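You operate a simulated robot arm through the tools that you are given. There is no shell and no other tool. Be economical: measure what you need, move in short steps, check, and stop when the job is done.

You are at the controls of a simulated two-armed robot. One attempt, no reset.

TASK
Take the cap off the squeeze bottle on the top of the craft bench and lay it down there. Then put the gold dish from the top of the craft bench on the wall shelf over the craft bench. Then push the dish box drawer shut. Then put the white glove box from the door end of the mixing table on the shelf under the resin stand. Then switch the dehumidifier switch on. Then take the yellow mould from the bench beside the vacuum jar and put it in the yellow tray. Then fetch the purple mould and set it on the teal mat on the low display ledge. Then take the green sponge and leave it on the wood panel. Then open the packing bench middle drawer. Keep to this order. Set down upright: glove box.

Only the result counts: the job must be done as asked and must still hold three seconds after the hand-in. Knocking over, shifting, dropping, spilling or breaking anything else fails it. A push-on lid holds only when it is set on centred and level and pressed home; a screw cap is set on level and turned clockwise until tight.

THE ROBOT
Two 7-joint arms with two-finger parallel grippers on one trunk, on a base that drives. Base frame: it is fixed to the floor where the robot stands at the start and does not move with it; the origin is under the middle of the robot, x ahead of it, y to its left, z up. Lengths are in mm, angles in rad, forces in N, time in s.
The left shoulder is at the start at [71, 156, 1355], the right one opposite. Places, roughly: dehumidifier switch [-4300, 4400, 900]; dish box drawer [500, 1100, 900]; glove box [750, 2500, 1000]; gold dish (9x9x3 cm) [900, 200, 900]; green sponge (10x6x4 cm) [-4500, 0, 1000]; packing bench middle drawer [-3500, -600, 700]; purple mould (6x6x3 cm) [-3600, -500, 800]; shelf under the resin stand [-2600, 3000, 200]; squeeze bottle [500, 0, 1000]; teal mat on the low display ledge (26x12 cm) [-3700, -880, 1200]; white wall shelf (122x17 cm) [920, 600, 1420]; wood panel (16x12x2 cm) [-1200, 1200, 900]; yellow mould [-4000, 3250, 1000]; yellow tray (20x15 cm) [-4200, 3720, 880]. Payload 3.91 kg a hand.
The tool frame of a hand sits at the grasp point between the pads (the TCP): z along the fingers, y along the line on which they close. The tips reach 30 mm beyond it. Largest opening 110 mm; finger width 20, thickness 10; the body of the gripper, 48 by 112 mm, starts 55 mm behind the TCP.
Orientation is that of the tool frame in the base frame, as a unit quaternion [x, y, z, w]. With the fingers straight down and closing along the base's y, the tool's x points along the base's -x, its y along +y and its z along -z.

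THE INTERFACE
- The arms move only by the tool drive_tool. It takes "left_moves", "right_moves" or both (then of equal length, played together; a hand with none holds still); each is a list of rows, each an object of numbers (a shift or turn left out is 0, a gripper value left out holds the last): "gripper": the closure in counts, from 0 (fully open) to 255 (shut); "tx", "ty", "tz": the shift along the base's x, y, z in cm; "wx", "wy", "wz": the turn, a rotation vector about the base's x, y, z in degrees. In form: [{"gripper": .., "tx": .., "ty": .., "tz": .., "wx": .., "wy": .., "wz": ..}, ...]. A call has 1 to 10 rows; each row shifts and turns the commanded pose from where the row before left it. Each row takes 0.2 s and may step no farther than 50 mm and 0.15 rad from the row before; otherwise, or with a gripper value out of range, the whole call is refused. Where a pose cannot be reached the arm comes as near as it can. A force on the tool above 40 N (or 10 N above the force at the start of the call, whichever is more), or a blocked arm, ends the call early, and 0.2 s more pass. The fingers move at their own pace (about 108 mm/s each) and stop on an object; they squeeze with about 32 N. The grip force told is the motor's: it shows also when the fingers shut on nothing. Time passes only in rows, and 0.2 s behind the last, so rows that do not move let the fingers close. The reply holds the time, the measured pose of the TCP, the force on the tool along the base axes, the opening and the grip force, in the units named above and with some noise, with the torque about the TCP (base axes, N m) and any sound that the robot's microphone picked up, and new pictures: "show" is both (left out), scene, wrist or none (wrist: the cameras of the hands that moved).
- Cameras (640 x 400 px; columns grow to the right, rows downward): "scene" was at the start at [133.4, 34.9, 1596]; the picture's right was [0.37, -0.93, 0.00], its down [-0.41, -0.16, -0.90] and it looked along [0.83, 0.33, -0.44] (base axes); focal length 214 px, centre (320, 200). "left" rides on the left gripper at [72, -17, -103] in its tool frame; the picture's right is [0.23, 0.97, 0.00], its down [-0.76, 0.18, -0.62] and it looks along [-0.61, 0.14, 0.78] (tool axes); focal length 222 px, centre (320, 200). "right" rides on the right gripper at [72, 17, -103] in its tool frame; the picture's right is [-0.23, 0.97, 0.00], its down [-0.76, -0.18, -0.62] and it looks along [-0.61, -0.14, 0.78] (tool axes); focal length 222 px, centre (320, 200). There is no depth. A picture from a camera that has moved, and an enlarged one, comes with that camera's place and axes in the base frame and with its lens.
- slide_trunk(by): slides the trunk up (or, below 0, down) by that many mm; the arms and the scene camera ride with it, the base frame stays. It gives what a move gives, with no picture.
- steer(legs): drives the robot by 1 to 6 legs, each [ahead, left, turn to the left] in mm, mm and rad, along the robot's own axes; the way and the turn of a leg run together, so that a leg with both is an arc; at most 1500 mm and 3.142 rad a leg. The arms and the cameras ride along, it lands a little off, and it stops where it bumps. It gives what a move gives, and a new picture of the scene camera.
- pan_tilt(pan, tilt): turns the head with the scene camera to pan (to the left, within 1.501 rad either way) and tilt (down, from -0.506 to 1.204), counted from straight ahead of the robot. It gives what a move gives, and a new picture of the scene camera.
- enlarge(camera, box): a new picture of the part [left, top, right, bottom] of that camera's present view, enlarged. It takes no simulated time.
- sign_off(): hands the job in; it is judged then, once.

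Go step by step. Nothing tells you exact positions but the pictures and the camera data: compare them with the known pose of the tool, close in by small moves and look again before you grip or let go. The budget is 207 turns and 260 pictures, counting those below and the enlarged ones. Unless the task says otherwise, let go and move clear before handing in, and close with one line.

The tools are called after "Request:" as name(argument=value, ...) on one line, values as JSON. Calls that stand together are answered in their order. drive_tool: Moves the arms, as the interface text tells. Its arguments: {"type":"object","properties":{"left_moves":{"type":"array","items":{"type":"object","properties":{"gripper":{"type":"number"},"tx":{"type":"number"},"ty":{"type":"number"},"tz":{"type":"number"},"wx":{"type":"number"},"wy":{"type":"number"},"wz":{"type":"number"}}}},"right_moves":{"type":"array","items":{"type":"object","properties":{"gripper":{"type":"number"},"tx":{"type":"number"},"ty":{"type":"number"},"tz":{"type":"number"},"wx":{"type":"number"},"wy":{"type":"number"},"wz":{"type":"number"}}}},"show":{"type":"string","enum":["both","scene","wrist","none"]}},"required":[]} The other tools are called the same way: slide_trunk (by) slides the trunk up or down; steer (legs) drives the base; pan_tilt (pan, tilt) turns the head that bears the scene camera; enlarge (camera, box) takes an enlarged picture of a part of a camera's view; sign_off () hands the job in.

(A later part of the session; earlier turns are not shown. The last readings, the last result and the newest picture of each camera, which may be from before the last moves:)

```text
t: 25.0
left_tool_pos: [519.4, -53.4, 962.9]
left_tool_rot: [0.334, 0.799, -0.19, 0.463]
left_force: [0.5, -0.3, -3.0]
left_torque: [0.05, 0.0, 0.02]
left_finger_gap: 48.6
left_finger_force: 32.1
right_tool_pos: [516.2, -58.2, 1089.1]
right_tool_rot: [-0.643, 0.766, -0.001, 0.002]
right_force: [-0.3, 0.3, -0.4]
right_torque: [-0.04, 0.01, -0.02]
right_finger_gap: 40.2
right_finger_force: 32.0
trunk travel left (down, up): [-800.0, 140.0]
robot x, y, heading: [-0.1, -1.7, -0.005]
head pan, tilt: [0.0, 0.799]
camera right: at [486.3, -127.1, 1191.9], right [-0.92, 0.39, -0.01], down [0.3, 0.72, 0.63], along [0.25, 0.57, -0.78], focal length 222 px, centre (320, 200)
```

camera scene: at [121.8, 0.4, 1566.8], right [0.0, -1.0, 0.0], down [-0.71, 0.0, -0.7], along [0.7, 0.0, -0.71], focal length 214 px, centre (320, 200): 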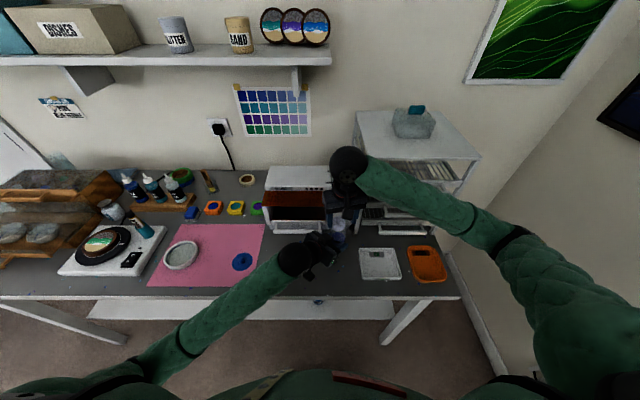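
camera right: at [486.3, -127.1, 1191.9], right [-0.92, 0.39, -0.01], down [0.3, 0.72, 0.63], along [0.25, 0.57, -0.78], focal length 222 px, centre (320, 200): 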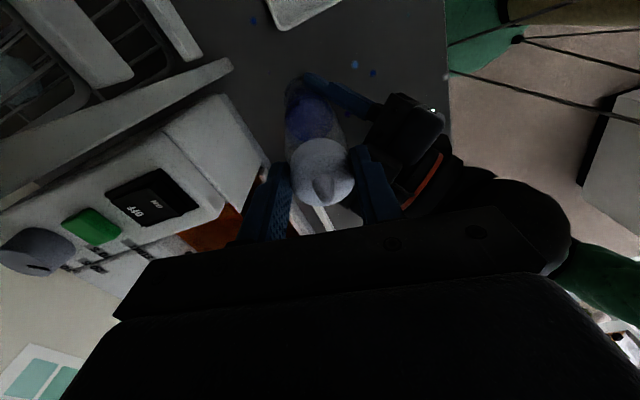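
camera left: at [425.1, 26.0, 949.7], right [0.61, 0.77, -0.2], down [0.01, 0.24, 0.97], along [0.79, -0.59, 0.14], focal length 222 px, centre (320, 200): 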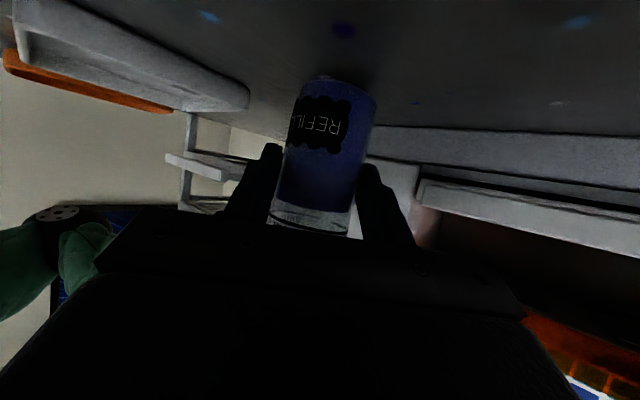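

The cap is free, so I'll raise it well clear. The left hand seems to hold the bottle's weight, so I'll lower it gently to touch down before releasing.

Request:
drive_tool(right_moves=[{"tz": 4}, {"tz": 4}, {"tz": 4}, {}, {}], left_moves=[{}, {}, {}, {"tz": -0.2}, {"tz": -0.2}], show="both")

```text
t: 26.2
left_tool_pos: [528.4, -52.4, 957.0]
left_tool_rot: [0.331, 0.8, -0.191, 0.463]
left_force: [6.2, -4.2, 33.8]
left_torque: [-0.07, -0.22, 0.02]
left_finger_gap: 48.6
left_finger_force: 32.0
right_tool_pos: [524.8, -60.5, 1210.3]
right_tool_rot: [-0.643, 0.766, -0.001, 0.001]
right_force: [-0.8, -1.2, 0.2]
right_torque: [0.01, -0.03, -0.01]
right_finger_gap: 40.1
right_finger_force: 32.4
trunk travel left (down, up): [-800.0, 140.0]
robot x, y, heading: [-0.7, 1.6, -0.001]
head pan, tilt: [0.0, 0.799]
camera scene: at [126.8, -0.7, 1566.8], right [0.0, -1.0, 0.0], down [-0.72, 0.0, -0.7], along [0.7, 0.0, -0.72], focal length 214 px, centre (320, 200)
camera right: at [494.5, -129.5, 1313.5], right [-0.92, 0.39, 0.0], down [0.31, 0.72, 0.62], along [0.25, 0.57, -0.78], focal length 222 px, centre (320, 200)
camera left: at [427.6, 24.1, 945.8], right [0.61, 0.77, -0.2], down [0.01, 0.24, 0.97], along [0.79, -0.59, 0.14], focal length 222 px, centre (320, 200)
```

scene: 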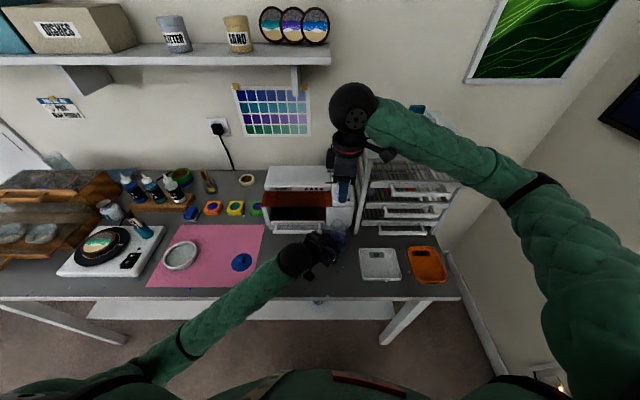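
right: 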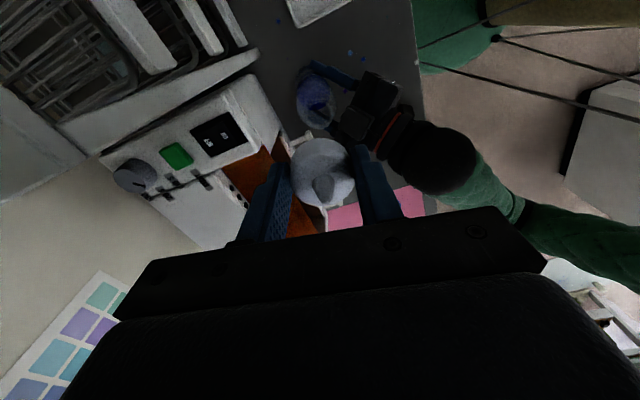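
left: 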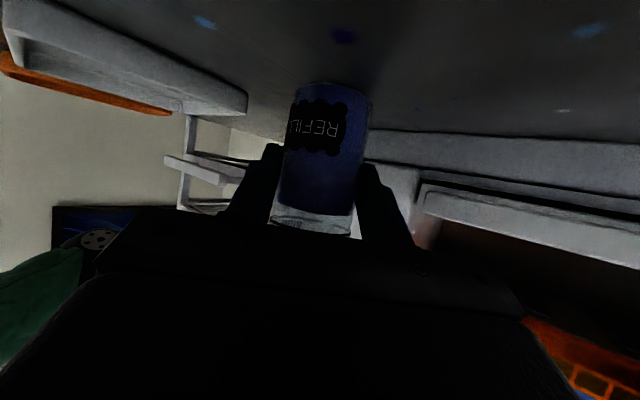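

The bottle is standing on the bench again. I'll ease the press, release it and back the left hand out along its approach line.

Request:
drive_tool(left_moves=[{"tz": 0.15}, {"gripper": 85}, {}, {}], show="none")

Request:
drive_tool(left_moves=[{"tx": -1.5, "ty": 1.5, "tz": 1.2}, {"tx": -2.5, "ty": 2.5, "tz": 2}, {"tx": -2.4, "ty": 3, "tz": 2.5}, {"ty": 4, "tz": 3}, {"ty": 4, "tz": 3}], show="both")

```text
t: 27.2
left_tool_pos: [528.6, -51.3, 956.5]
left_tool_rot: [0.331, 0.801, -0.191, 0.461]
left_force: [-0.1, -0.2, 0.1]
left_torque: [0.04, -0.01, -0.04]
left_finger_gap: 73.4
left_finger_force: 0.0
right_tool_pos: [526.3, -59.8, 1208.5]
right_tool_rot: [-0.643, 0.766, 0.0, 0.0]
right_force: [0.1, -0.4, 0.0]
right_torque: [-0.02, 0.0, 0.0]
right_finger_gap: 40.4
right_finger_force: 31.8
trunk travel left (down, up): [-800.0, 140.0]
robot x, y, heading: [-3.2, -0.6, -0.001]
head pan, tilt: [0.0, 0.799]
```

```text
t: 28.4
left_tool_pos: [511.4, 88.3, 1035.7]
left_tool_rot: [0.332, 0.801, -0.192, 0.46]
left_force: [-0.9, 0.8, 0.3]
left_torque: [0.0, -0.03, -0.01]
left_finger_gap: 73.5
left_finger_force: 0.2
left hand out of reach, approached as far as the arm can: row 3, 4, 5
right_tool_pos: [526.3, -59.7, 1209.4]
right_tool_rot: [-0.643, 0.766, 0.0, -0.001]
right_force: [0.4, 0.0, -0.3]
right_torque: [-0.02, 0.02, -0.01]
right_finger_gap: 40.6
right_finger_force: 32.0
trunk travel left (down, up): [-800.0, 140.0]
robot x, y, heading: [-1.5, -1.6, -0.001]
head pan, tilt: [0.0, 0.799]
camera scene: at [128.5, 1.4, 1566.2], right [0.0, -1.0, 0.0], down [-0.72, 0.0, -0.7], along [0.7, 0.0, -0.72], focal length 214 px, centre (320, 200)
camera left: at [410.3, 165.0, 1024.7], right [0.61, 0.77, -0.2], down [0.02, 0.24, 0.97], along [0.79, -0.59, 0.13], focal length 222 px, centre (320, 200)
```

scene: 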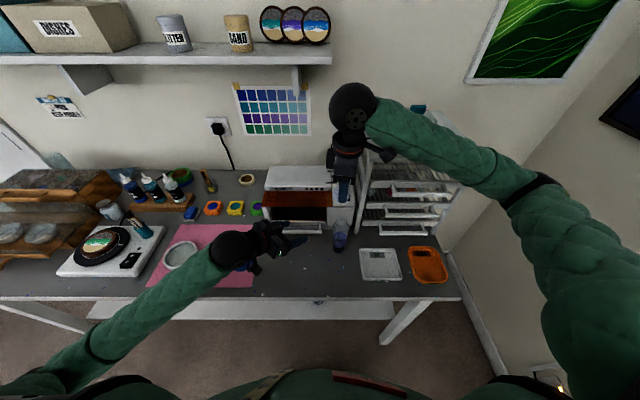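
left: 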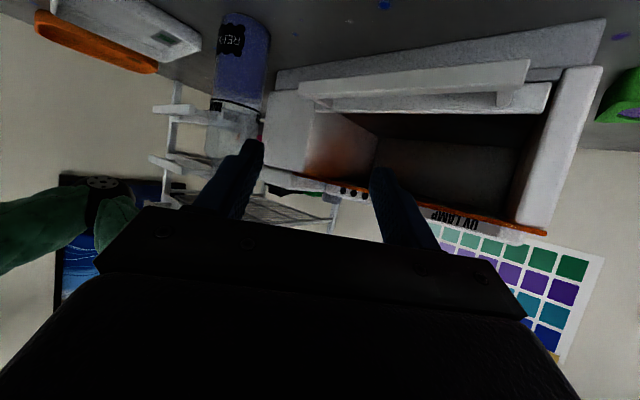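

The bottle stands fine. Now I'll raise the left hand away and bring the cap over the free bench spot in front of the bottle, around (435,-70).

Request:
drive_tool(left_moves=[{"ty": 2, "tz": 4, "wx": 6, "wy": 6}, {"ty": 2, "tz": 4, "wx": 6, "wy": 6}, {"ty": 2, "tz": 4, "wx": 6, "wy": 6}, {"ty": 2, "tz": 4, "wx": 6, "wy": 6}, {"ty": 2, "tz": 4, "wx": 6, "wy": 6}, {"ty": 2, "tz": 4, "wx": 6, "wy": 6}, {"ty": 2, "tz": 4, "wx": 6, "wy": 6}, {"ty": 3}], right_moves=[{"tx": -4.5, "ty": -0.5}, {"tx": -4.6, "ty": -0.5}, {"tz": -4}, {"tz": -4}, {"tz": -4}, {"tz": -4}, {"tz": -4}, {"tz": -3}], show="both")

```text
t: 30.2
left_tool_pos: [537.4, 255.9, 1304.0]
left_tool_rot: [0.383, 0.924, -0.004, 0.004]
left_force: [0.7, 1.2, -0.3]
left_torque: [-0.01, -0.02, -0.02]
left_finger_gap: 73.2
left_finger_force: 0.1
left hand out of reach, approached as far as the arm can: row 1, 2
right_tool_pos: [437.4, -65.9, 976.6]
right_tool_rot: [-0.642, 0.766, -0.001, 0.0]
right_force: [0.3, 0.9, -0.6]
right_torque: [-0.03, 0.01, 0.01]
right_finger_gap: 40.5
right_finger_force: 32.1
trunk travel left (down, up): [-800.0, 140.0]
robot x, y, heading: [-0.9, 1.6, 0.002]
head pan, tilt: [0.0, 0.799]
camera scene: at [127.5, 2.5, 1566.4], right [0.0, -1.0, 0.0], down [-0.72, 0.0, -0.7], along [0.7, 0.0, -0.72], focal length 214 px, centre (320, 200)
camera right: at [406.7, -134.0, 1080.5], right [-0.92, 0.39, 0.0], down [0.31, 0.72, 0.62], along [0.25, 0.57, -0.78], focal length 222 px, centre (320, 200)
camera left: at [474.4, 296.1, 1405.2], right [0.53, 0.85, 0.0], down [0.66, -0.41, 0.63], along [0.53, -0.33, -0.78], focal length 222 px, centre (320, 200)
```

scene: 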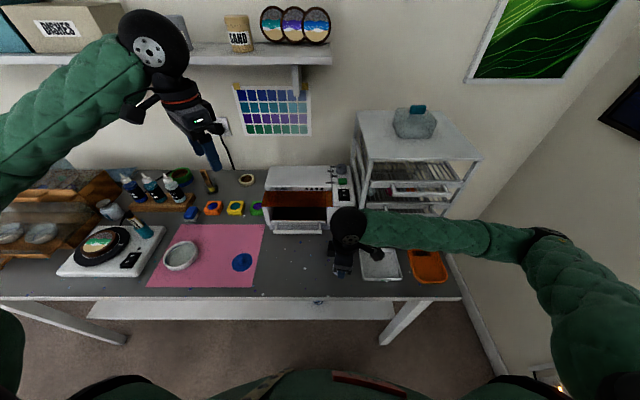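
right: 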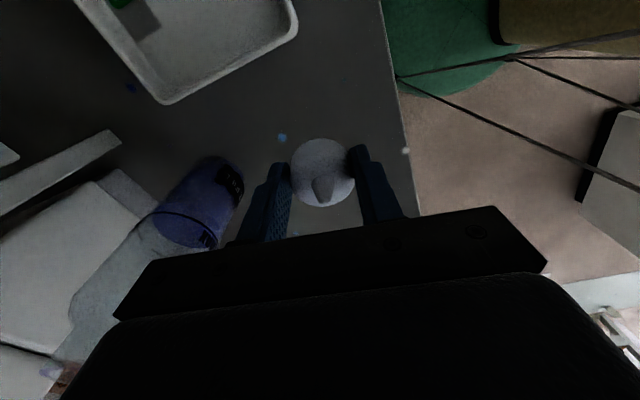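
left: 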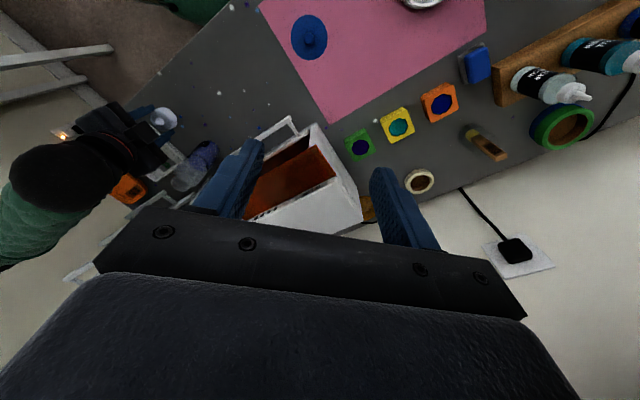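

Request:
drive_tool(right_moves=[{"tz": -2}, {"tz": -1.5}, {"tz": -0.4}, {"tz": -0.4}, {"tz": -0.3}, {"tz": -0.3}], show="wrist")

```text
t: 31.3
left_tool_pos: [537.6, 253.8, 1303.6]
left_tool_rot: [0.382, 0.924, -0.001, 0.005]
left_force: [-0.5, 0.0, 0.7]
left_torque: [0.0, -0.01, 0.04]
left_finger_gap: 73.7
left_finger_force: 0.0
right_tool_pos: [436.7, -66.9, 934.4]
right_tool_rot: [-0.643, 0.766, -0.001, 0.005]
right_force: [-5.8, -1.7, 21.4]
right_torque: [0.23, 0.15, 0.08]
right_finger_gap: 40.0
right_finger_force: 31.7
trunk travel left (down, up): [-800.0, 140.0]
robot x, y, heading: [0.1, 1.7, 0.003]
head pan, tilt: [0.0, 0.799]
stopped in row 5 (right hand): the force on the tool passed its limit at 44 N (the readings are from after the stop); the commanded pose is now the measured one
camera right: at [406.2, -135.9, 1037.3], right [-0.92, 0.39, -0.01], down [0.3, 0.72, 0.63], along [0.25, 0.58, -0.78], focal length 222 px, centre (320, 200)
```

right: 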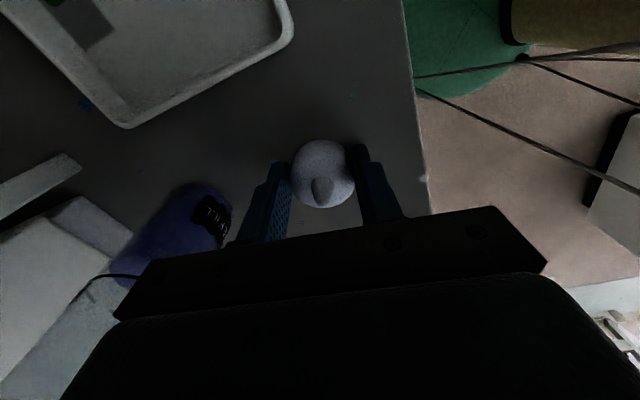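

Request:
drive_tool(right_moves=[{"tz": 0.1, "gripper": 110}, {}, {}, {"tz": 3}, {"tz": 5}, {"tz": 5}, {"tz": 5}], show="both")

```text
t: 32.9
left_tool_pos: [538.9, 255.1, 1302.7]
left_tool_rot: [0.382, 0.924, -0.003, 0.004]
left_force: [0.0, 0.3, 0.6]
left_torque: [0.02, 0.02, -0.02]
left_finger_gap: 73.5
left_finger_force: 0.1
right_tool_pos: [438.2, -68.2, 1117.7]
right_tool_rot: [-0.643, 0.766, -0.001, 0.002]
right_force: [-0.7, 0.8, -0.2]
right_torque: [-0.02, 0.0, 0.0]
right_finger_gap: 62.6
right_finger_force: 0.0
trunk travel left (down, up): [-800.0, 140.0]
robot x, y, heading: [2.4, -0.8, -0.003]
head pan, tilt: [0.0, 0.799]
camera scene: at [128.9, 1.0, 1566.1], right [0.0, -1.0, 0.0], down [-0.72, 0.0, -0.7], along [0.7, 0.0, -0.72], focal length 214 px, centre (320, 200)
camera right: at [406.7, -136.3, 1219.9], right [-0.92, 0.39, 0.0], down [0.3, 0.72, 0.62], along [0.25, 0.57, -0.78], focal length 222 px, centre (320, 200)
```

scene: 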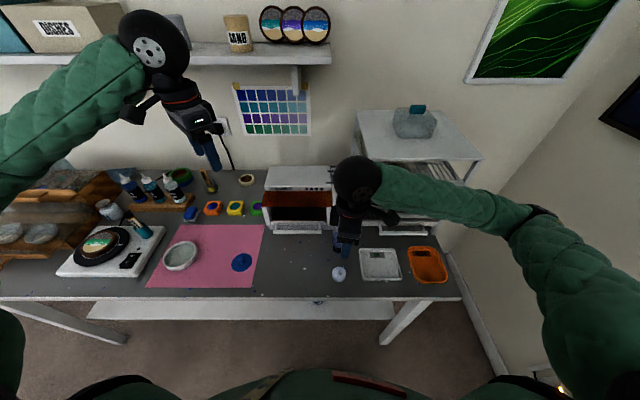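
right: 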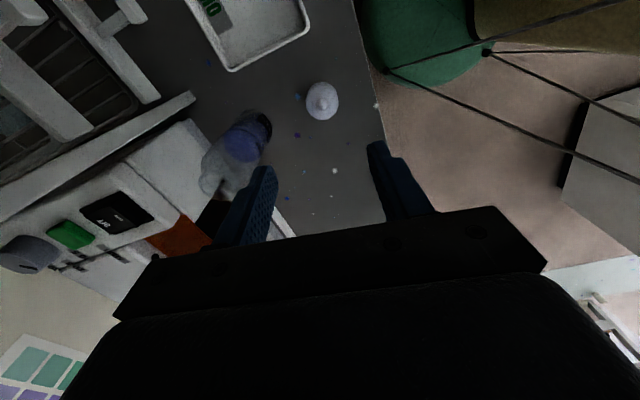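

The cap is laid down and the bottle is upright. Next is the gold dish behind the lamp, so I'll bring the left hand over to look and retract the right hand.

Request:
drive_tool(left_moves=[{"tz": -3.5, "wz": 7.5}, {"tz": -3.5, "wz": 7.5}, {"tz": -3.5, "wz": 7.5}, {"tz": -4, "wz": 7.5, "tx": 2}, {"tx": 4.5, "ty": 0.8, "wz": 7.5}, {"tx": 4.5, "ty": 0.8, "wz": 7.5}, {"tx": 4.5, "ty": 0.8}, {"tx": 4.5, "ty": 0.5}], right_moves=[{"tz": 4, "wz": -8.5}, {"tz": 4, "wz": -8.5}, {"tz": 4, "wz": -8.5}, {"tz": 4, "ty": -2, "wz": -8.5}, {"ty": -4, "wz": -8.5}, {"ty": -4, "wz": -8.5}, {"ty": -4, "wz": -8.5}, {"ty": -4, "wz": -8.5}], show="both")

```text
t: 34.7
left_tool_pos: [734.0, 285.4, 1156.7]
left_tool_rot: [-0.002, 1.0, 0.001, 0.004]
left_force: [0.5, -1.3, -0.4]
left_torque: [0.02, -0.01, -0.02]
left_finger_gap: 73.3
left_finger_force: 0.0
right_tool_pos: [450.5, -251.2, 1276.7]
right_tool_rot: [-0.105, 0.995, 0.0, -0.001]
right_force: [0.0, -0.9, 0.3]
right_torque: [0.04, -0.06, -0.05]
right_finger_gap: 62.6
right_finger_force: 0.0
right hand out of reach, approached as far as the arm can: row 6, 7
trunk travel left (down, up): [-800.0, 140.0]
robot x, y, heading: [-0.9, 4.8, -0.0]
head pan, tilt: [0.0, 0.799]
camera scene: at [129.4, -2.7, 1566.3], right [0.0, -1.0, 0.0], down [-0.72, 0.0, -0.7], along [0.7, 0.0, -0.72], focal length 214 px, centre (320, 200)
camera right: at [375.4, -249.9, 1378.8], right [0.02, 1.0, 0.0], down [0.78, -0.01, 0.62], along [0.62, -0.01, -0.78], focal length 222 px, centre (320, 200)
camera left: at [662.5, 266.9, 1258.2], right [-0.23, 0.97, 0.0], down [0.76, 0.18, 0.63], along [0.61, 0.14, -0.78], focal length 222 px, centre (320, 200)
```

scene: 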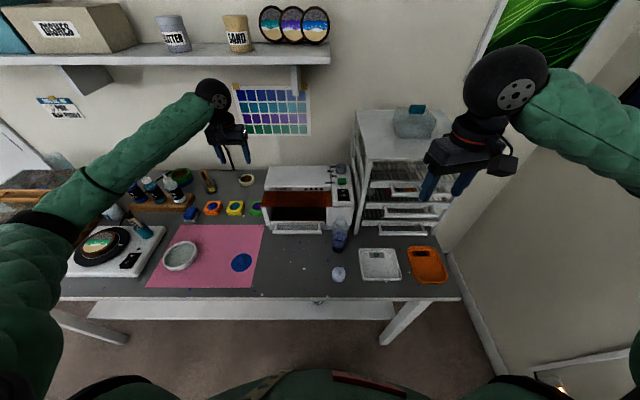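
right: 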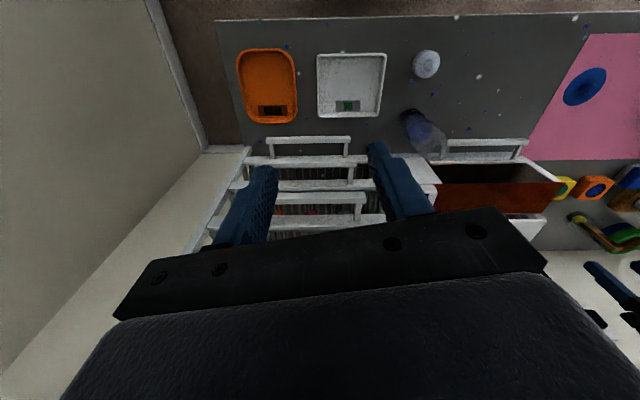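
left: 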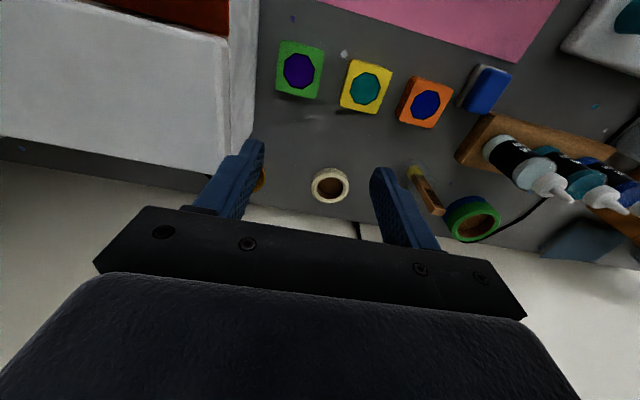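

The lamp's back edge is at about x 790 and the dish sits behind it. Before picking it up, I'll look at the wall shelf for a free spot.

Request:
pan_tilt(pan=0.45, tilt=0.2)

Request:
enlarge(camera="scene", box=[180, 120, 500, 320])

```text
t: 35.7
left_tool_pos: [734.8, 285.0, 1155.3]
left_tool_rot: [-0.001, 1.0, 0.0, 0.003]
left_force: [0.0, -0.4, -0.4]
left_torque: [0.03, 0.03, 0.03]
left_finger_gap: 73.4
left_finger_force: 0.1
right_tool_pos: [450.3, -249.6, 1274.9]
right_tool_rot: [-0.106, 0.994, -0.002, -0.001]
right_force: [0.0, 1.0, -0.3]
right_torque: [0.01, 0.01, -0.01]
right_finger_gap: 62.5
right_finger_force: 0.0
trunk travel left (down, up): [-800.0, 140.0]
robot x, y, heading: [3.6, 1.0, -0.005]
head pan, tilt: [0.45, 0.201]
camera scene: at [132.6, 40.1, 1619.8], right [0.43, -0.9, 0.0], down [-0.18, -0.09, -0.98], along [0.88, 0.43, -0.2], focal length 214 px, centre (320, 200)
```

scene: 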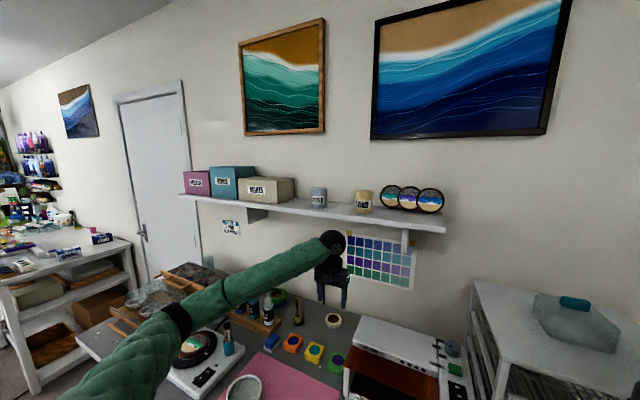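

```text
2.00 times, centred on (340, 220) of scene
camera zoom: at [132.6, 40.1, 1619.8], right [0.43, -0.9, 0.0], down [-0.18, -0.09, -0.98], along [0.88, 0.43, -0.2], focal length 429 px, centre (280, 160)
```

zoom: 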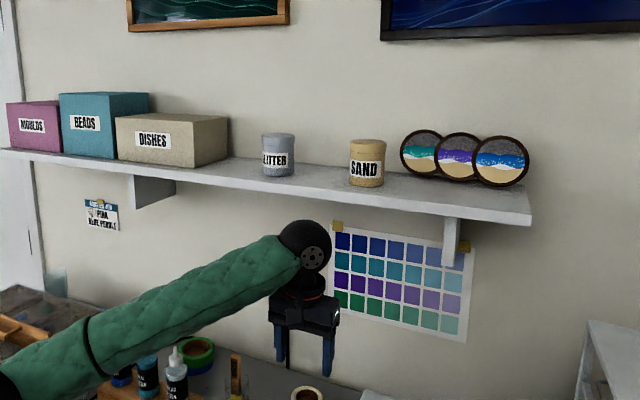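

There's free shelf space in front of the coasters, around (885,105), with the shelf top at about z 1418. I'll bring the left hand around behind the lamp at low height.

Request:
drive_tool(left_moves=[{"gripper": 0, "ty": 0.8, "tz": -4}, {"tz": -4}, {"tz": -4.3}, {"tx": 4.4}, {"tx": 4.4}, {"tx": 4.4}, {"tx": 4.4}], show="both")

```text
t: 37.3
left_tool_pos: [914.7, 291.1, 1030.9]
left_tool_rot: [-0.001, 1.0, 0.0, 0.003]
left_force: [0.3, -0.1, 0.1]
left_torque: [0.02, 0.0, 0.0]
left_finger_gap: 109.8
left_finger_force: 0.0
right_tool_pos: [451.4, -250.8, 1276.1]
right_tool_rot: [-0.106, 0.994, -0.002, -0.001]
right_force: [-0.1, 0.4, -0.4]
right_torque: [0.01, 0.0, 0.0]
right_finger_gap: 62.6
right_finger_force: 0.1
trunk travel left (down, up): [-800.0, 140.0]
robot x, y, heading: [-3.0, 4.0, -0.004]
head pan, tilt: [0.45, 0.201]
camera scene: at [134.5, 39.3, 1619.7], right [0.44, -0.9, 0.0], down [-0.18, -0.09, -0.98], along [0.88, 0.43, -0.2], focal length 214 px, centre (320, 200)
camera left: at [841.3, 273.3, 1133.7], right [-0.23, 0.97, 0.0], down [0.76, 0.18, 0.63], along [0.61, 0.14, -0.78], focal length 222 px, centre (320, 200)
```

scene: 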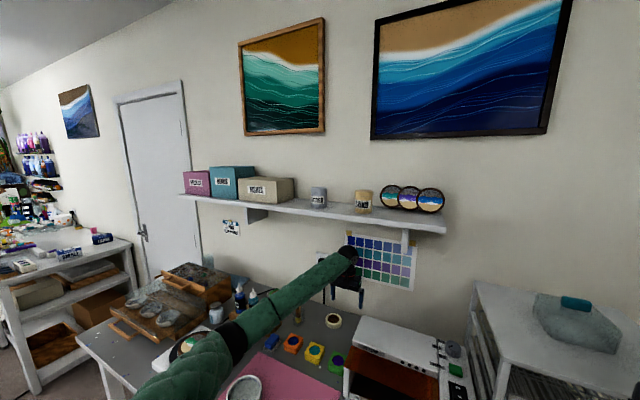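
left: 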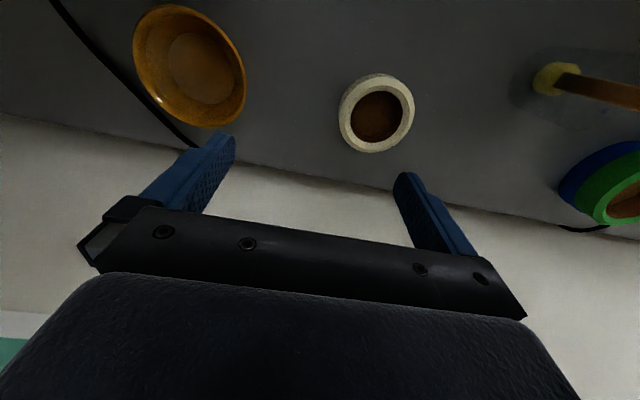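

Request:
drive_tool(left_moves=[{"tx": -1.0, "ty": -4}, {"tx": -1.0, "ty": -4}, {"ty": -3.5}, {"tz": -3}], show="wrist")

```text
t: 38.3
left_tool_pos: [894.7, 176.2, 1005.6]
left_tool_rot: [-0.001, 1.0, -0.001, 0.003]
left_force: [0.0, 0.0, 0.2]
left_torque: [0.04, 0.02, 0.04]
left_finger_gap: 109.8
left_finger_force: 0.1
right_tool_pos: [452.6, -248.6, 1275.6]
right_tool_rot: [-0.105, 0.995, -0.003, -0.001]
right_force: [0.0, 0.1, -0.3]
right_torque: [0.0, 0.03, 0.04]
right_finger_gap: 62.5
right_finger_force: 0.0
trunk travel left (down, up): [-800.0, 140.0]
robot x, y, heading: [-0.2, 0.3, -0.001]
head pan, tilt: [0.45, 0.201]
camera left: at [822.2, 159.4, 1107.6], right [-0.23, 0.97, 0.0], down [0.76, 0.18, 0.63], along [0.61, 0.14, -0.78], focal length 222 px, centre (320, 200)
```

left: 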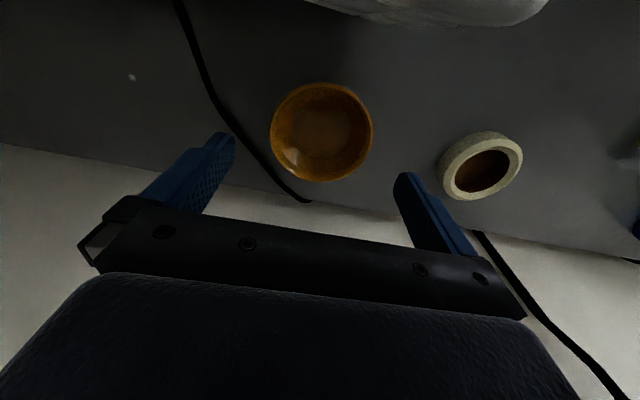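

Request:
drive_tool(left_moves=[{"tx": -0.6, "ty": -0.1, "tz": -3}, {"tz": -2.5}, {"tz": -0.8}], show="wrist")

```text
t: 38.9
left_tool_pos: [886.4, 173.2, 965.5]
left_tool_rot: [0.002, 1.0, -0.001, 0.006]
left_force: [-1.0, 0.4, 0.5]
left_torque: [-0.01, -0.02, -0.01]
left_finger_gap: 109.9
left_finger_force: 0.0
right_tool_pos: [449.2, -248.3, 1276.3]
right_tool_rot: [-0.105, 0.994, -0.003, 0.0]
right_force: [0.2, -0.8, -0.5]
right_torque: [-0.02, 0.0, 0.01]
right_finger_gap: 62.5
right_finger_force: 0.1
trunk travel left (down, up): [-800.0, 140.0]
robot x, y, heading: [-1.6, -1.9, 0.0]
head pan, tilt: [0.45, 0.201]
stopped in row 2 (left hand): the force on the tool passed its limit at 56 N (the readings are from after the stop); the commanded pose is now the measured one
camera left: at [814.2, 158.1, 1067.8], right [-0.22, 0.97, -0.01], down [0.75, 0.18, 0.63], along [0.62, 0.14, -0.78], focal length 222 px, centre (320, 200)
```

left: 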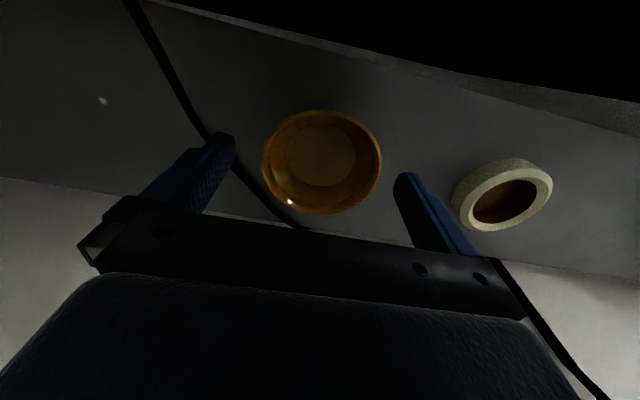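

The hand's camera side touched the lamp's back edge. I'll lift and turn the hand 90° so its camera side faces +y and it closes along x.

Request:
drive_tool(left_moves=[{"tz": 3.5}, {"tz": 3.5}, {"wz": -8.5}, {"wz": -8.5}, {"wz": -8.5}, {"wz": -8.5}, {"wz": -8.5}], show="scene")

Request:
drive_tool(left_moves=[{"wz": -8.5}, {"wz": -8.5}, {"wz": -8.5}, {"wz": -8.5}, {"wz": -8.5}, {"wz": -5}], show="both")

```text
t: 40.5
left_tool_pos: [887.7, 174.4, 1036.0]
left_tool_rot: [0.364, 0.931, -0.003, 0.003]
left_force: [0.1, 0.7, 0.4]
left_torque: [0.0, 0.0, 0.04]
left_finger_gap: 109.8
left_finger_force: 0.0
right_tool_pos: [449.7, -249.8, 1276.9]
right_tool_rot: [-0.105, 0.994, -0.003, 0.0]
right_force: [0.0, -0.4, 0.4]
right_torque: [0.0, 0.02, 0.04]
right_finger_gap: 62.5
right_finger_force: 0.1
trunk travel left (down, up): [-800.0, 140.0]
robot x, y, heading: [-1.2, -2.0, 0.002]
head pan, tilt: [0.45, 0.201]
camera scene: at [132.5, 40.6, 1619.9], right [0.43, -0.9, 0.0], down [-0.18, -0.09, -0.98], along [0.88, 0.43, -0.2], focal length 214 px, centre (320, 200)
```

scene: 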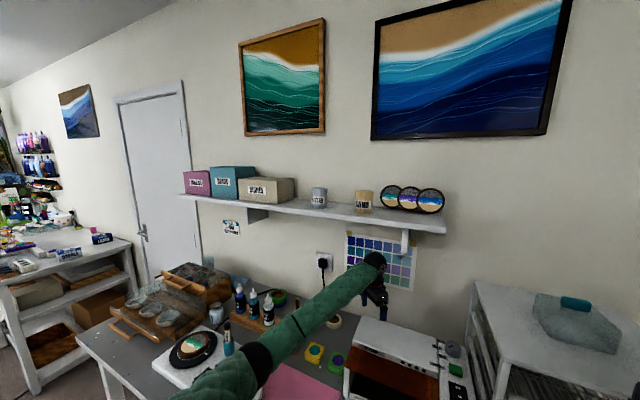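

```text
t: 41.9
left_tool_pos: [887.8, 173.5, 1034.6]
left_tool_rot: [0.708, 0.706, -0.005, 0.003]
left_force: [0.8, -1.1, -0.4]
left_torque: [0.04, 0.0, 0.01]
left_finger_gap: 109.8
left_finger_force: 0.0
right_tool_pos: [449.2, -249.2, 1276.4]
right_tool_rot: [-0.104, 0.995, -0.003, -0.001]
right_force: [0.5, -0.5, 0.0]
right_torque: [0.03, 0.01, 0.0]
right_finger_gap: 62.7
right_finger_force: 0.1
trunk travel left (down, up): [-800.0, 140.0]
robot x, y, heading: [3.9, -2.7, -0.002]
head pan, tilt: [0.45, 0.201]
camera scene: at [132.7, 40.7, 1619.9], right [0.43, -0.9, 0.0], down [-0.18, -0.09, -0.98], along [0.88, 0.43, -0.2], focal length 214 px, centre (320, 200)
camera left: at [871.8, 248.7, 1137.1], right [0.97, 0.22, -0.01], down [0.18, -0.76, 0.63], along [0.14, -0.62, -0.78], focal length 222 px, centre (320, 200)
```

scene: 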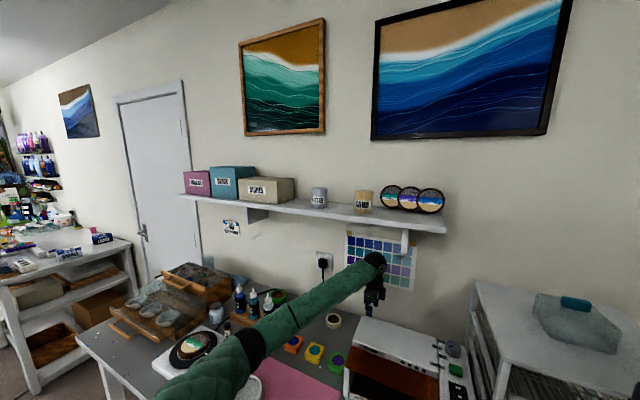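
left: 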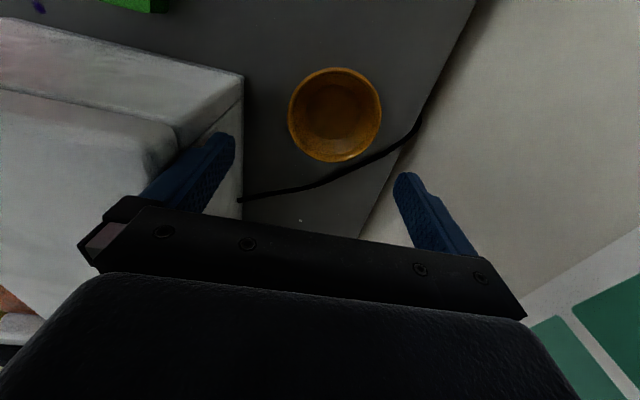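

The lamp looks undisturbed. The dish center is about 1 cm further in x and y, so I'll correct, lower partway and recheck.

Request:
drive_tool(left_moves=[{"tx": 1.1, "ty": 0.7}, {"tz": -2.5}, {"tz": -2}], show="wrist")

```text
t: 42.7
left_tool_pos: [900.3, 182.0, 991.3]
left_tool_rot: [0.708, 0.706, -0.006, 0.003]
left_force: [0.1, -0.3, 0.9]
left_torque: [0.02, 0.01, 0.01]
left_finger_gap: 109.9
left_finger_force: 0.0
right_tool_pos: [451.1, -250.6, 1276.9]
right_tool_rot: [-0.105, 0.994, -0.002, -0.001]
right_force: [0.0, 0.2, -0.4]
right_torque: [-0.02, 0.0, -0.04]
right_finger_gap: 62.5
right_finger_force: 0.1
trunk travel left (down, up): [-800.0, 140.0]
robot x, y, heading: [0.8, -2.7, -0.002]
head pan, tilt: [0.45, 0.201]
camera left: at [884.4, 254.5, 1093.0], right [0.97, 0.22, -0.01], down [0.18, -0.75, 0.63], along [0.14, -0.62, -0.78], focal length 222 px, centre (320, 200)
```

left: 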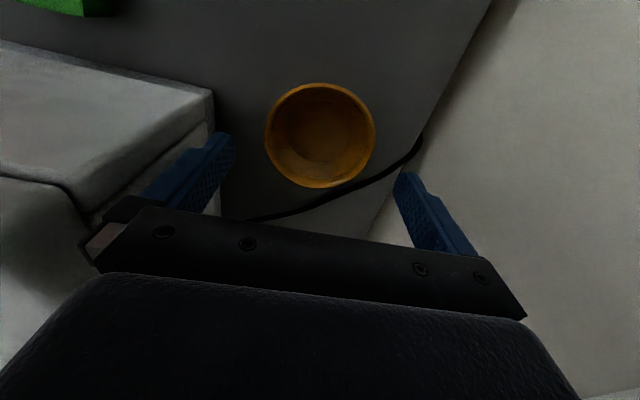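

Request:
drive_tool(left_moves=[{"tz": -2, "ty": 0.4}, {"tz": -2}, {"tz": -1}, {"tz": -0.4}], show="wrist")

```text
t: 43.7
left_tool_pos: [899.2, 186.2, 934.7]
left_tool_rot: [0.708, 0.706, -0.007, 0.003]
left_force: [-0.6, 0.5, 0.3]
left_torque: [0.02, -0.02, 0.04]
left_finger_gap: 109.6
left_finger_force: 0.0
right_tool_pos: [450.3, -248.0, 1277.6]
right_tool_rot: [-0.105, 0.994, -0.002, 0.0]
right_force: [0.3, 0.7, 0.6]
right_torque: [0.01, 0.01, -0.01]
right_finger_gap: 62.4
right_finger_force: 0.0
trunk travel left (down, up): [-800.0, 140.0]
robot x, y, heading: [-0.1, 0.6, -0.002]
head pan, tilt: [0.45, 0.201]
camera left: at [882.7, 259.8, 1037.4], right [0.97, 0.23, -0.01], down [0.18, -0.75, 0.63], along [0.14, -0.62, -0.78], focal length 222 px, centre (320, 200)
```

left: 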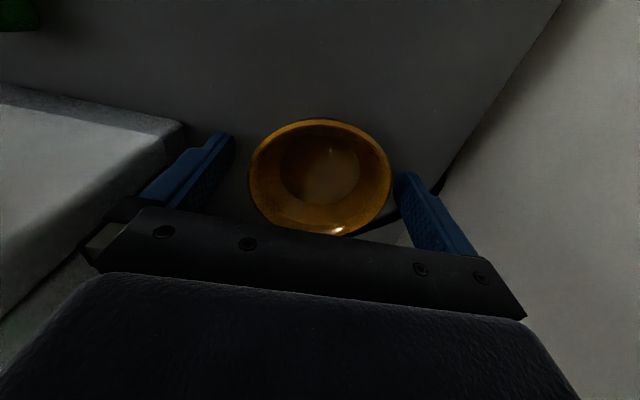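

Request:
drive_tool(left_moves=[{"gripper": 120}, {}, {}, {"tz": 0.5}, {"tz": 1.5}], show="wrist")

```text
t: 44.9
left_tool_pos: [897.4, 187.8, 956.1]
left_tool_rot: [0.708, 0.706, -0.005, 0.001]
left_force: [-0.7, 0.4, -0.9]
left_torque: [-0.02, 0.03, 0.03]
left_finger_gap: 87.1
left_finger_force: 32.2
right_tool_pos: [450.0, -249.0, 1276.7]
right_tool_rot: [-0.105, 0.994, -0.003, -0.001]
right_force: [-0.1, -0.5, 0.7]
right_torque: [0.02, 0.02, 0.0]
right_finger_gap: 62.5
right_finger_force: 0.1
trunk travel left (down, up): [-800.0, 140.0]
robot x, y, heading: [-0.3, -0.5, 0.003]
head pan, tilt: [0.45, 0.201]
camera left: at [882.6, 260.8, 1058.0], right [0.97, 0.23, -0.01], down [0.18, -0.76, 0.63], along [0.14, -0.62, -0.78], focal length 222 px, centre (320, 200)
```

left: 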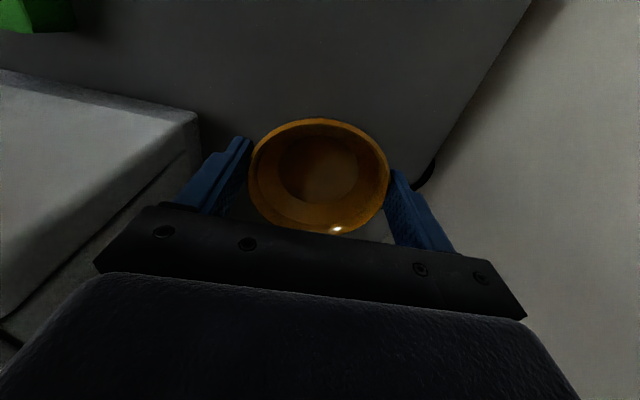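

The dish is held. I'll carry it up, out to the left around the lamp, and back towards me.

Request:
drive_tool(left_moves=[{"tz": 4}, {"tz": 4.5}, {"ty": 4}, {"ty": 4}, {"ty": 3}, {"tx": -4.8}, {"tx": -4.8}, {"tx": -4.8}, {"tx": -4.8}, {"tx": -4.8}], show="none")

Request:
slide_trunk(by=140)

Request:
drive_tool(left_moves=[{"tz": 4.5}, {"tz": 4.5}, {"tz": 4.5}, {"tz": 4.5}, {"tz": 4.5}, {"tz": 4.5}, {"tz": 4}, {"ty": -4}], show="both")

```text
t: 47.1
left_tool_pos: [660.0, 293.3, 1042.9]
left_tool_rot: [0.708, 0.706, -0.006, 0.003]
left_force: [0.2, 0.3, -1.0]
left_torque: [-0.02, -0.04, -0.02]
left_finger_gap: 87.1
left_finger_force: 32.4
right_tool_pos: [450.1, -249.4, 1277.3]
right_tool_rot: [-0.104, 0.995, -0.003, 0.0]
right_force: [0.1, -0.2, -0.3]
right_torque: [-0.02, -0.02, 0.02]
right_finger_gap: 62.8
right_finger_force: 0.0
trunk travel left (down, up): [-800.0, 140.0]
robot x, y, heading: [0.3, -0.2, 0.001]
head pan, tilt: [0.45, 0.201]
```

```text
t: 48.8
left_tool_pos: [661.8, 293.6, 1182.7]
left_tool_rot: [0.708, 0.707, -0.006, 0.003]
left_force: [0.4, -0.8, -0.4]
left_torque: [0.0, -0.01, 0.0]
left_finger_gap: 87.2
left_finger_force: 32.2
right_tool_pos: [449.5, -249.0, 1415.0]
right_tool_rot: [-0.105, 0.994, -0.004, -0.001]
right_force: [0.2, 0.5, -0.4]
right_torque: [-0.01, 0.02, 0.01]
right_finger_gap: 62.6
right_finger_force: 0.0
trunk travel left (down, up): [-940.0, 0.0]
robot x, y, heading: [4.4, 0.6, 0.001]
head pan, tilt: [0.45, 0.201]
```

```text
t: 50.6
left_tool_pos: [661.6, 253.6, 1493.2]
left_tool_rot: [0.708, 0.706, -0.005, 0.001]
left_force: [0.3, 0.2, -1.3]
left_torque: [0.01, 0.02, 0.01]
left_finger_gap: 87.1
left_finger_force: 31.6
right_tool_pos: [451.9, -250.4, 1414.5]
right_tool_rot: [-0.105, 0.994, -0.002, -0.001]
right_force: [-0.4, -0.5, 0.2]
right_torque: [0.03, 0.02, -0.02]
right_finger_gap: 62.7
right_finger_force: 0.0
trunk travel left (down, up): [-940.0, 0.0]
robot x, y, heading: [0.5, -2.0, 0.001]
head pan, tilt: [0.45, 0.201]
camera scene: at [134.6, 38.0, 1759.8], right [0.44, -0.9, 0.0], down [-0.18, -0.09, -0.98], along [0.88, 0.43, -0.2], focal length 214 px, centre (320, 200)
camera left: at [646.5, 325.6, 1595.5], right [0.97, 0.23, -0.01], down [0.18, -0.76, 0.63], along [0.14, -0.61, -0.78], focal length 222 px, centre (320, 200)
```

scene: 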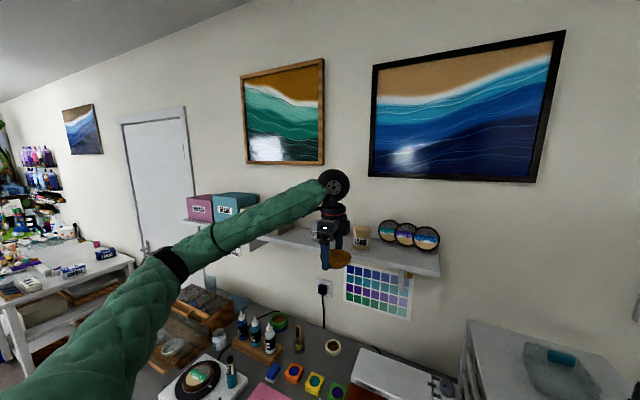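
left: 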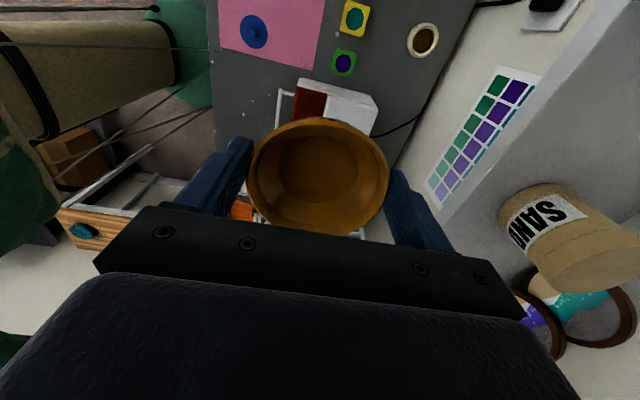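

Request:
enlarge(camera="scene", box=[300, 200, 460, 300])

```text
4.00 times, centred on (380, 250) of scene
camera zoom: at [134.6, 38.0, 1759.8], right [0.44, -0.9, 0.0], down [-0.18, -0.09, -0.98], along [0.88, 0.43, -0.2], focal length 858 px, centre (80, 0)
```

zoom: 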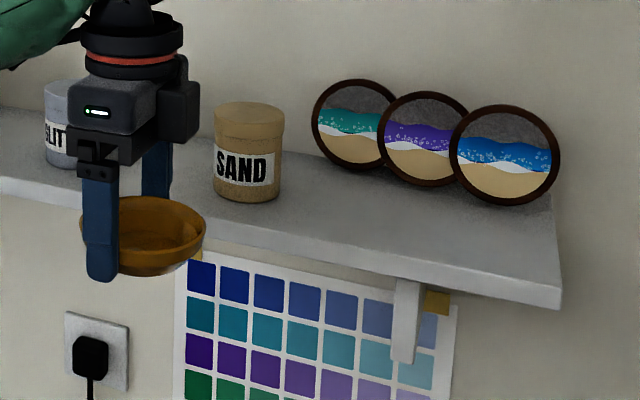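

Shelf top is at about z 1423 with its front edge near x 820, and the coasters' feet are at x≥950. I'll move sideways to y≈95 and then forward over the shelf.

Request:
drive_tool(left_moves=[{"ty": -4}, {"ty": -4}, {"ty": -4}, {"ty": -3.9}, {"tx": 4.4}, {"tx": 4.4}, {"tx": 4.4}, {"tx": 4.2}, {"tx": 4.2}], show="both")

Request:
enlarge(camera="scene", box=[300, 200, 460, 300])

```text
t: 52.6
left_tool_pos: [879.5, 94.4, 1488.5]
left_tool_rot: [0.708, 0.707, -0.007, 0.002]
left_force: [-0.3, 0.4, -0.8]
left_torque: [0.03, 0.03, 0.02]
left_finger_gap: 86.6
left_finger_force: 32.3
right_tool_pos: [452.3, -249.0, 1414.3]
right_tool_rot: [-0.104, 0.995, -0.002, -0.002]
right_force: [-0.8, -0.4, 0.5]
right_torque: [0.01, -0.04, -0.02]
right_finger_gap: 63.0
right_finger_force: 0.1
trunk travel left (down, up): [-940.0, 0.0]
robot x, y, heading: [1.1, -1.6, 0.001]
head pan, tilt: [0.45, 0.201]
camera scene: at [134.5, 40.2, 1759.7], right [0.44, -0.9, 0.0], down [-0.18, -0.09, -0.98], along [0.88, 0.43, -0.2], focal length 214 px, centre (320, 200)
camera left: at [864.0, 168.3, 1590.6], right [0.97, 0.23, -0.01], down [0.18, -0.76, 0.63], along [0.14, -0.62, -0.78], focal length 222 px, centre (320, 200)
```

scene: 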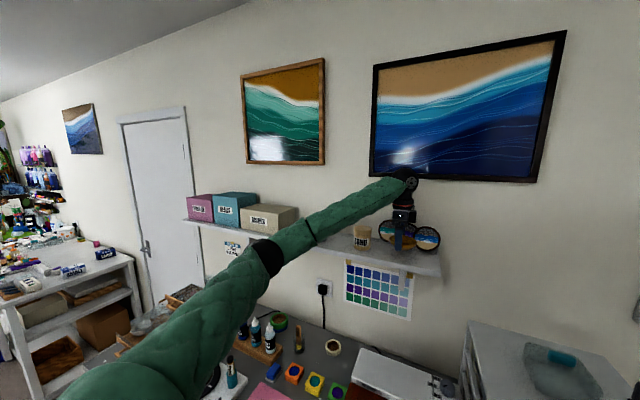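
left: 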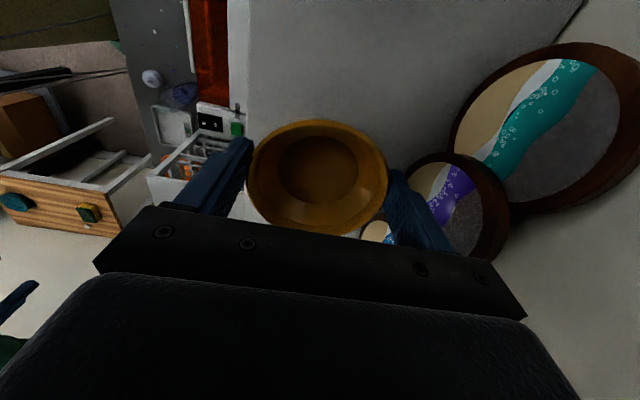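

```text
4.00 times, centred on (380, 250) of scene
camera zoom: at [134.5, 40.2, 1759.7], right [0.44, -0.9, 0.0], down [-0.18, -0.09, -0.98], along [0.88, 0.43, -0.2], focal length 858 px, centre (80, 0)
```

zoom: 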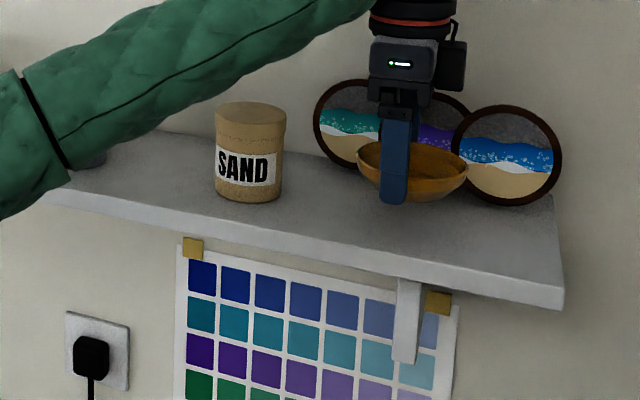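

Request:
drive_tool(left_moves=[{"tx": -0.6, "tz": -1.2}, {"tz": -1.2}, {"tz": -0.4}, {"tz": -0.3}, {"tz": -0.3}, {"tz": -0.3}, {"tz": -0.3}], show="none")

Request:
enlarge(camera="scene", box=[300, 200, 460, 300])

```text
t: 54.2
left_tool_pos: [869.8, 93.9, 1454.2]
left_tool_rot: [0.708, 0.707, -0.004, 0.004]
left_force: [6.8, -0.4, 29.2]
left_torque: [-0.18, -0.18, 0.19]
left_finger_gap: 86.8
left_finger_force: 32.0
right_tool_pos: [449.1, -250.6, 1417.9]
right_tool_rot: [-0.105, 0.995, -0.002, 0.001]
right_force: [0.0, 0.0, 0.7]
right_torque: [0.02, 0.01, 0.0]
right_finger_gap: 62.7
right_finger_force: 0.1
trunk travel left (down, up): [-940.0, 0.0]
robot x, y, heading: [-1.7, 0.5, -0.004]
head pan, tilt: [0.45, 0.201]
```

```text
4.00 times, centred on (380, 250) of scene
camera zoom: at [130.8, 39.9, 1760.6], right [0.43, -0.9, 0.0], down [-0.18, -0.09, -0.98], along [0.88, 0.43, -0.2], focal length 858 px, centre (80, 0)
```

zoom: 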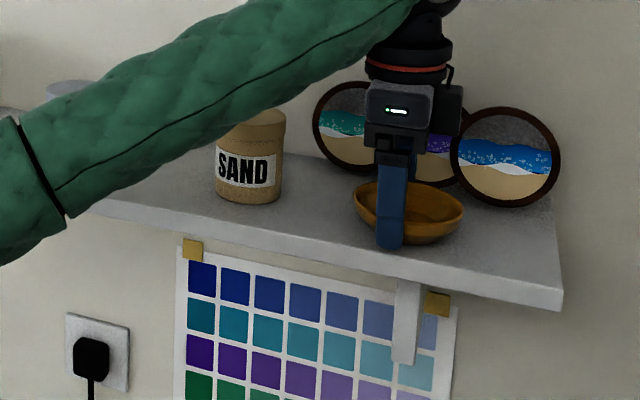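

The dish is seated on the shelf. I'll release it and lift off.

Request:
drive_tool(left_moves=[{"tz": 0.15}, {"gripper": 15}, {}, {"tz": 1.5}, {"tz": 3}, {"tz": 4}, {"tx": -4.5}, {"tx": -4.5}, {"tx": -4.5}], show="none")

Request:
enlarge(camera="scene", box=[220, 180, 460, 330])

```text
t: 56.2
left_tool_pos: [735.1, 96.0, 1537.7]
left_tool_rot: [0.708, 0.707, -0.006, 0.003]
left_force: [0.3, -0.2, 1.5]
left_torque: [0.01, -0.02, 0.02]
left_finger_gap: 103.4
left_finger_force: 0.1
right_tool_pos: [448.0, -249.7, 1416.4]
right_tool_rot: [-0.105, 0.994, -0.002, 0.0]
right_force: [0.2, -0.3, 0.4]
right_torque: [-0.02, 0.0, -0.01]
right_finger_gap: 62.6
right_finger_force: 0.1
trunk travel left (down, up): [-940.0, 0.0]
robot x, y, heading: [3.3, 1.7, 0.005]
head pan, tilt: [0.45, 0.201]
```

```text
2.67 times, centred on (340, 255) of scene
camera zoom: at [131.3, 40.7, 1760.0], right [0.43, -0.9, 0.0], down [-0.18, -0.09, -0.98], along [0.88, 0.43, -0.2], focal length 572 px, centre (267, 53)
```

zoom: 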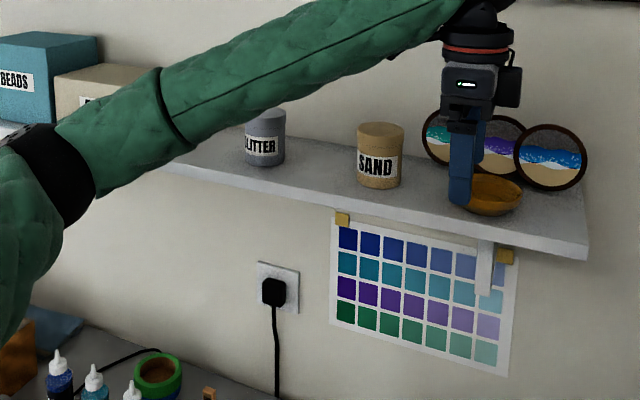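

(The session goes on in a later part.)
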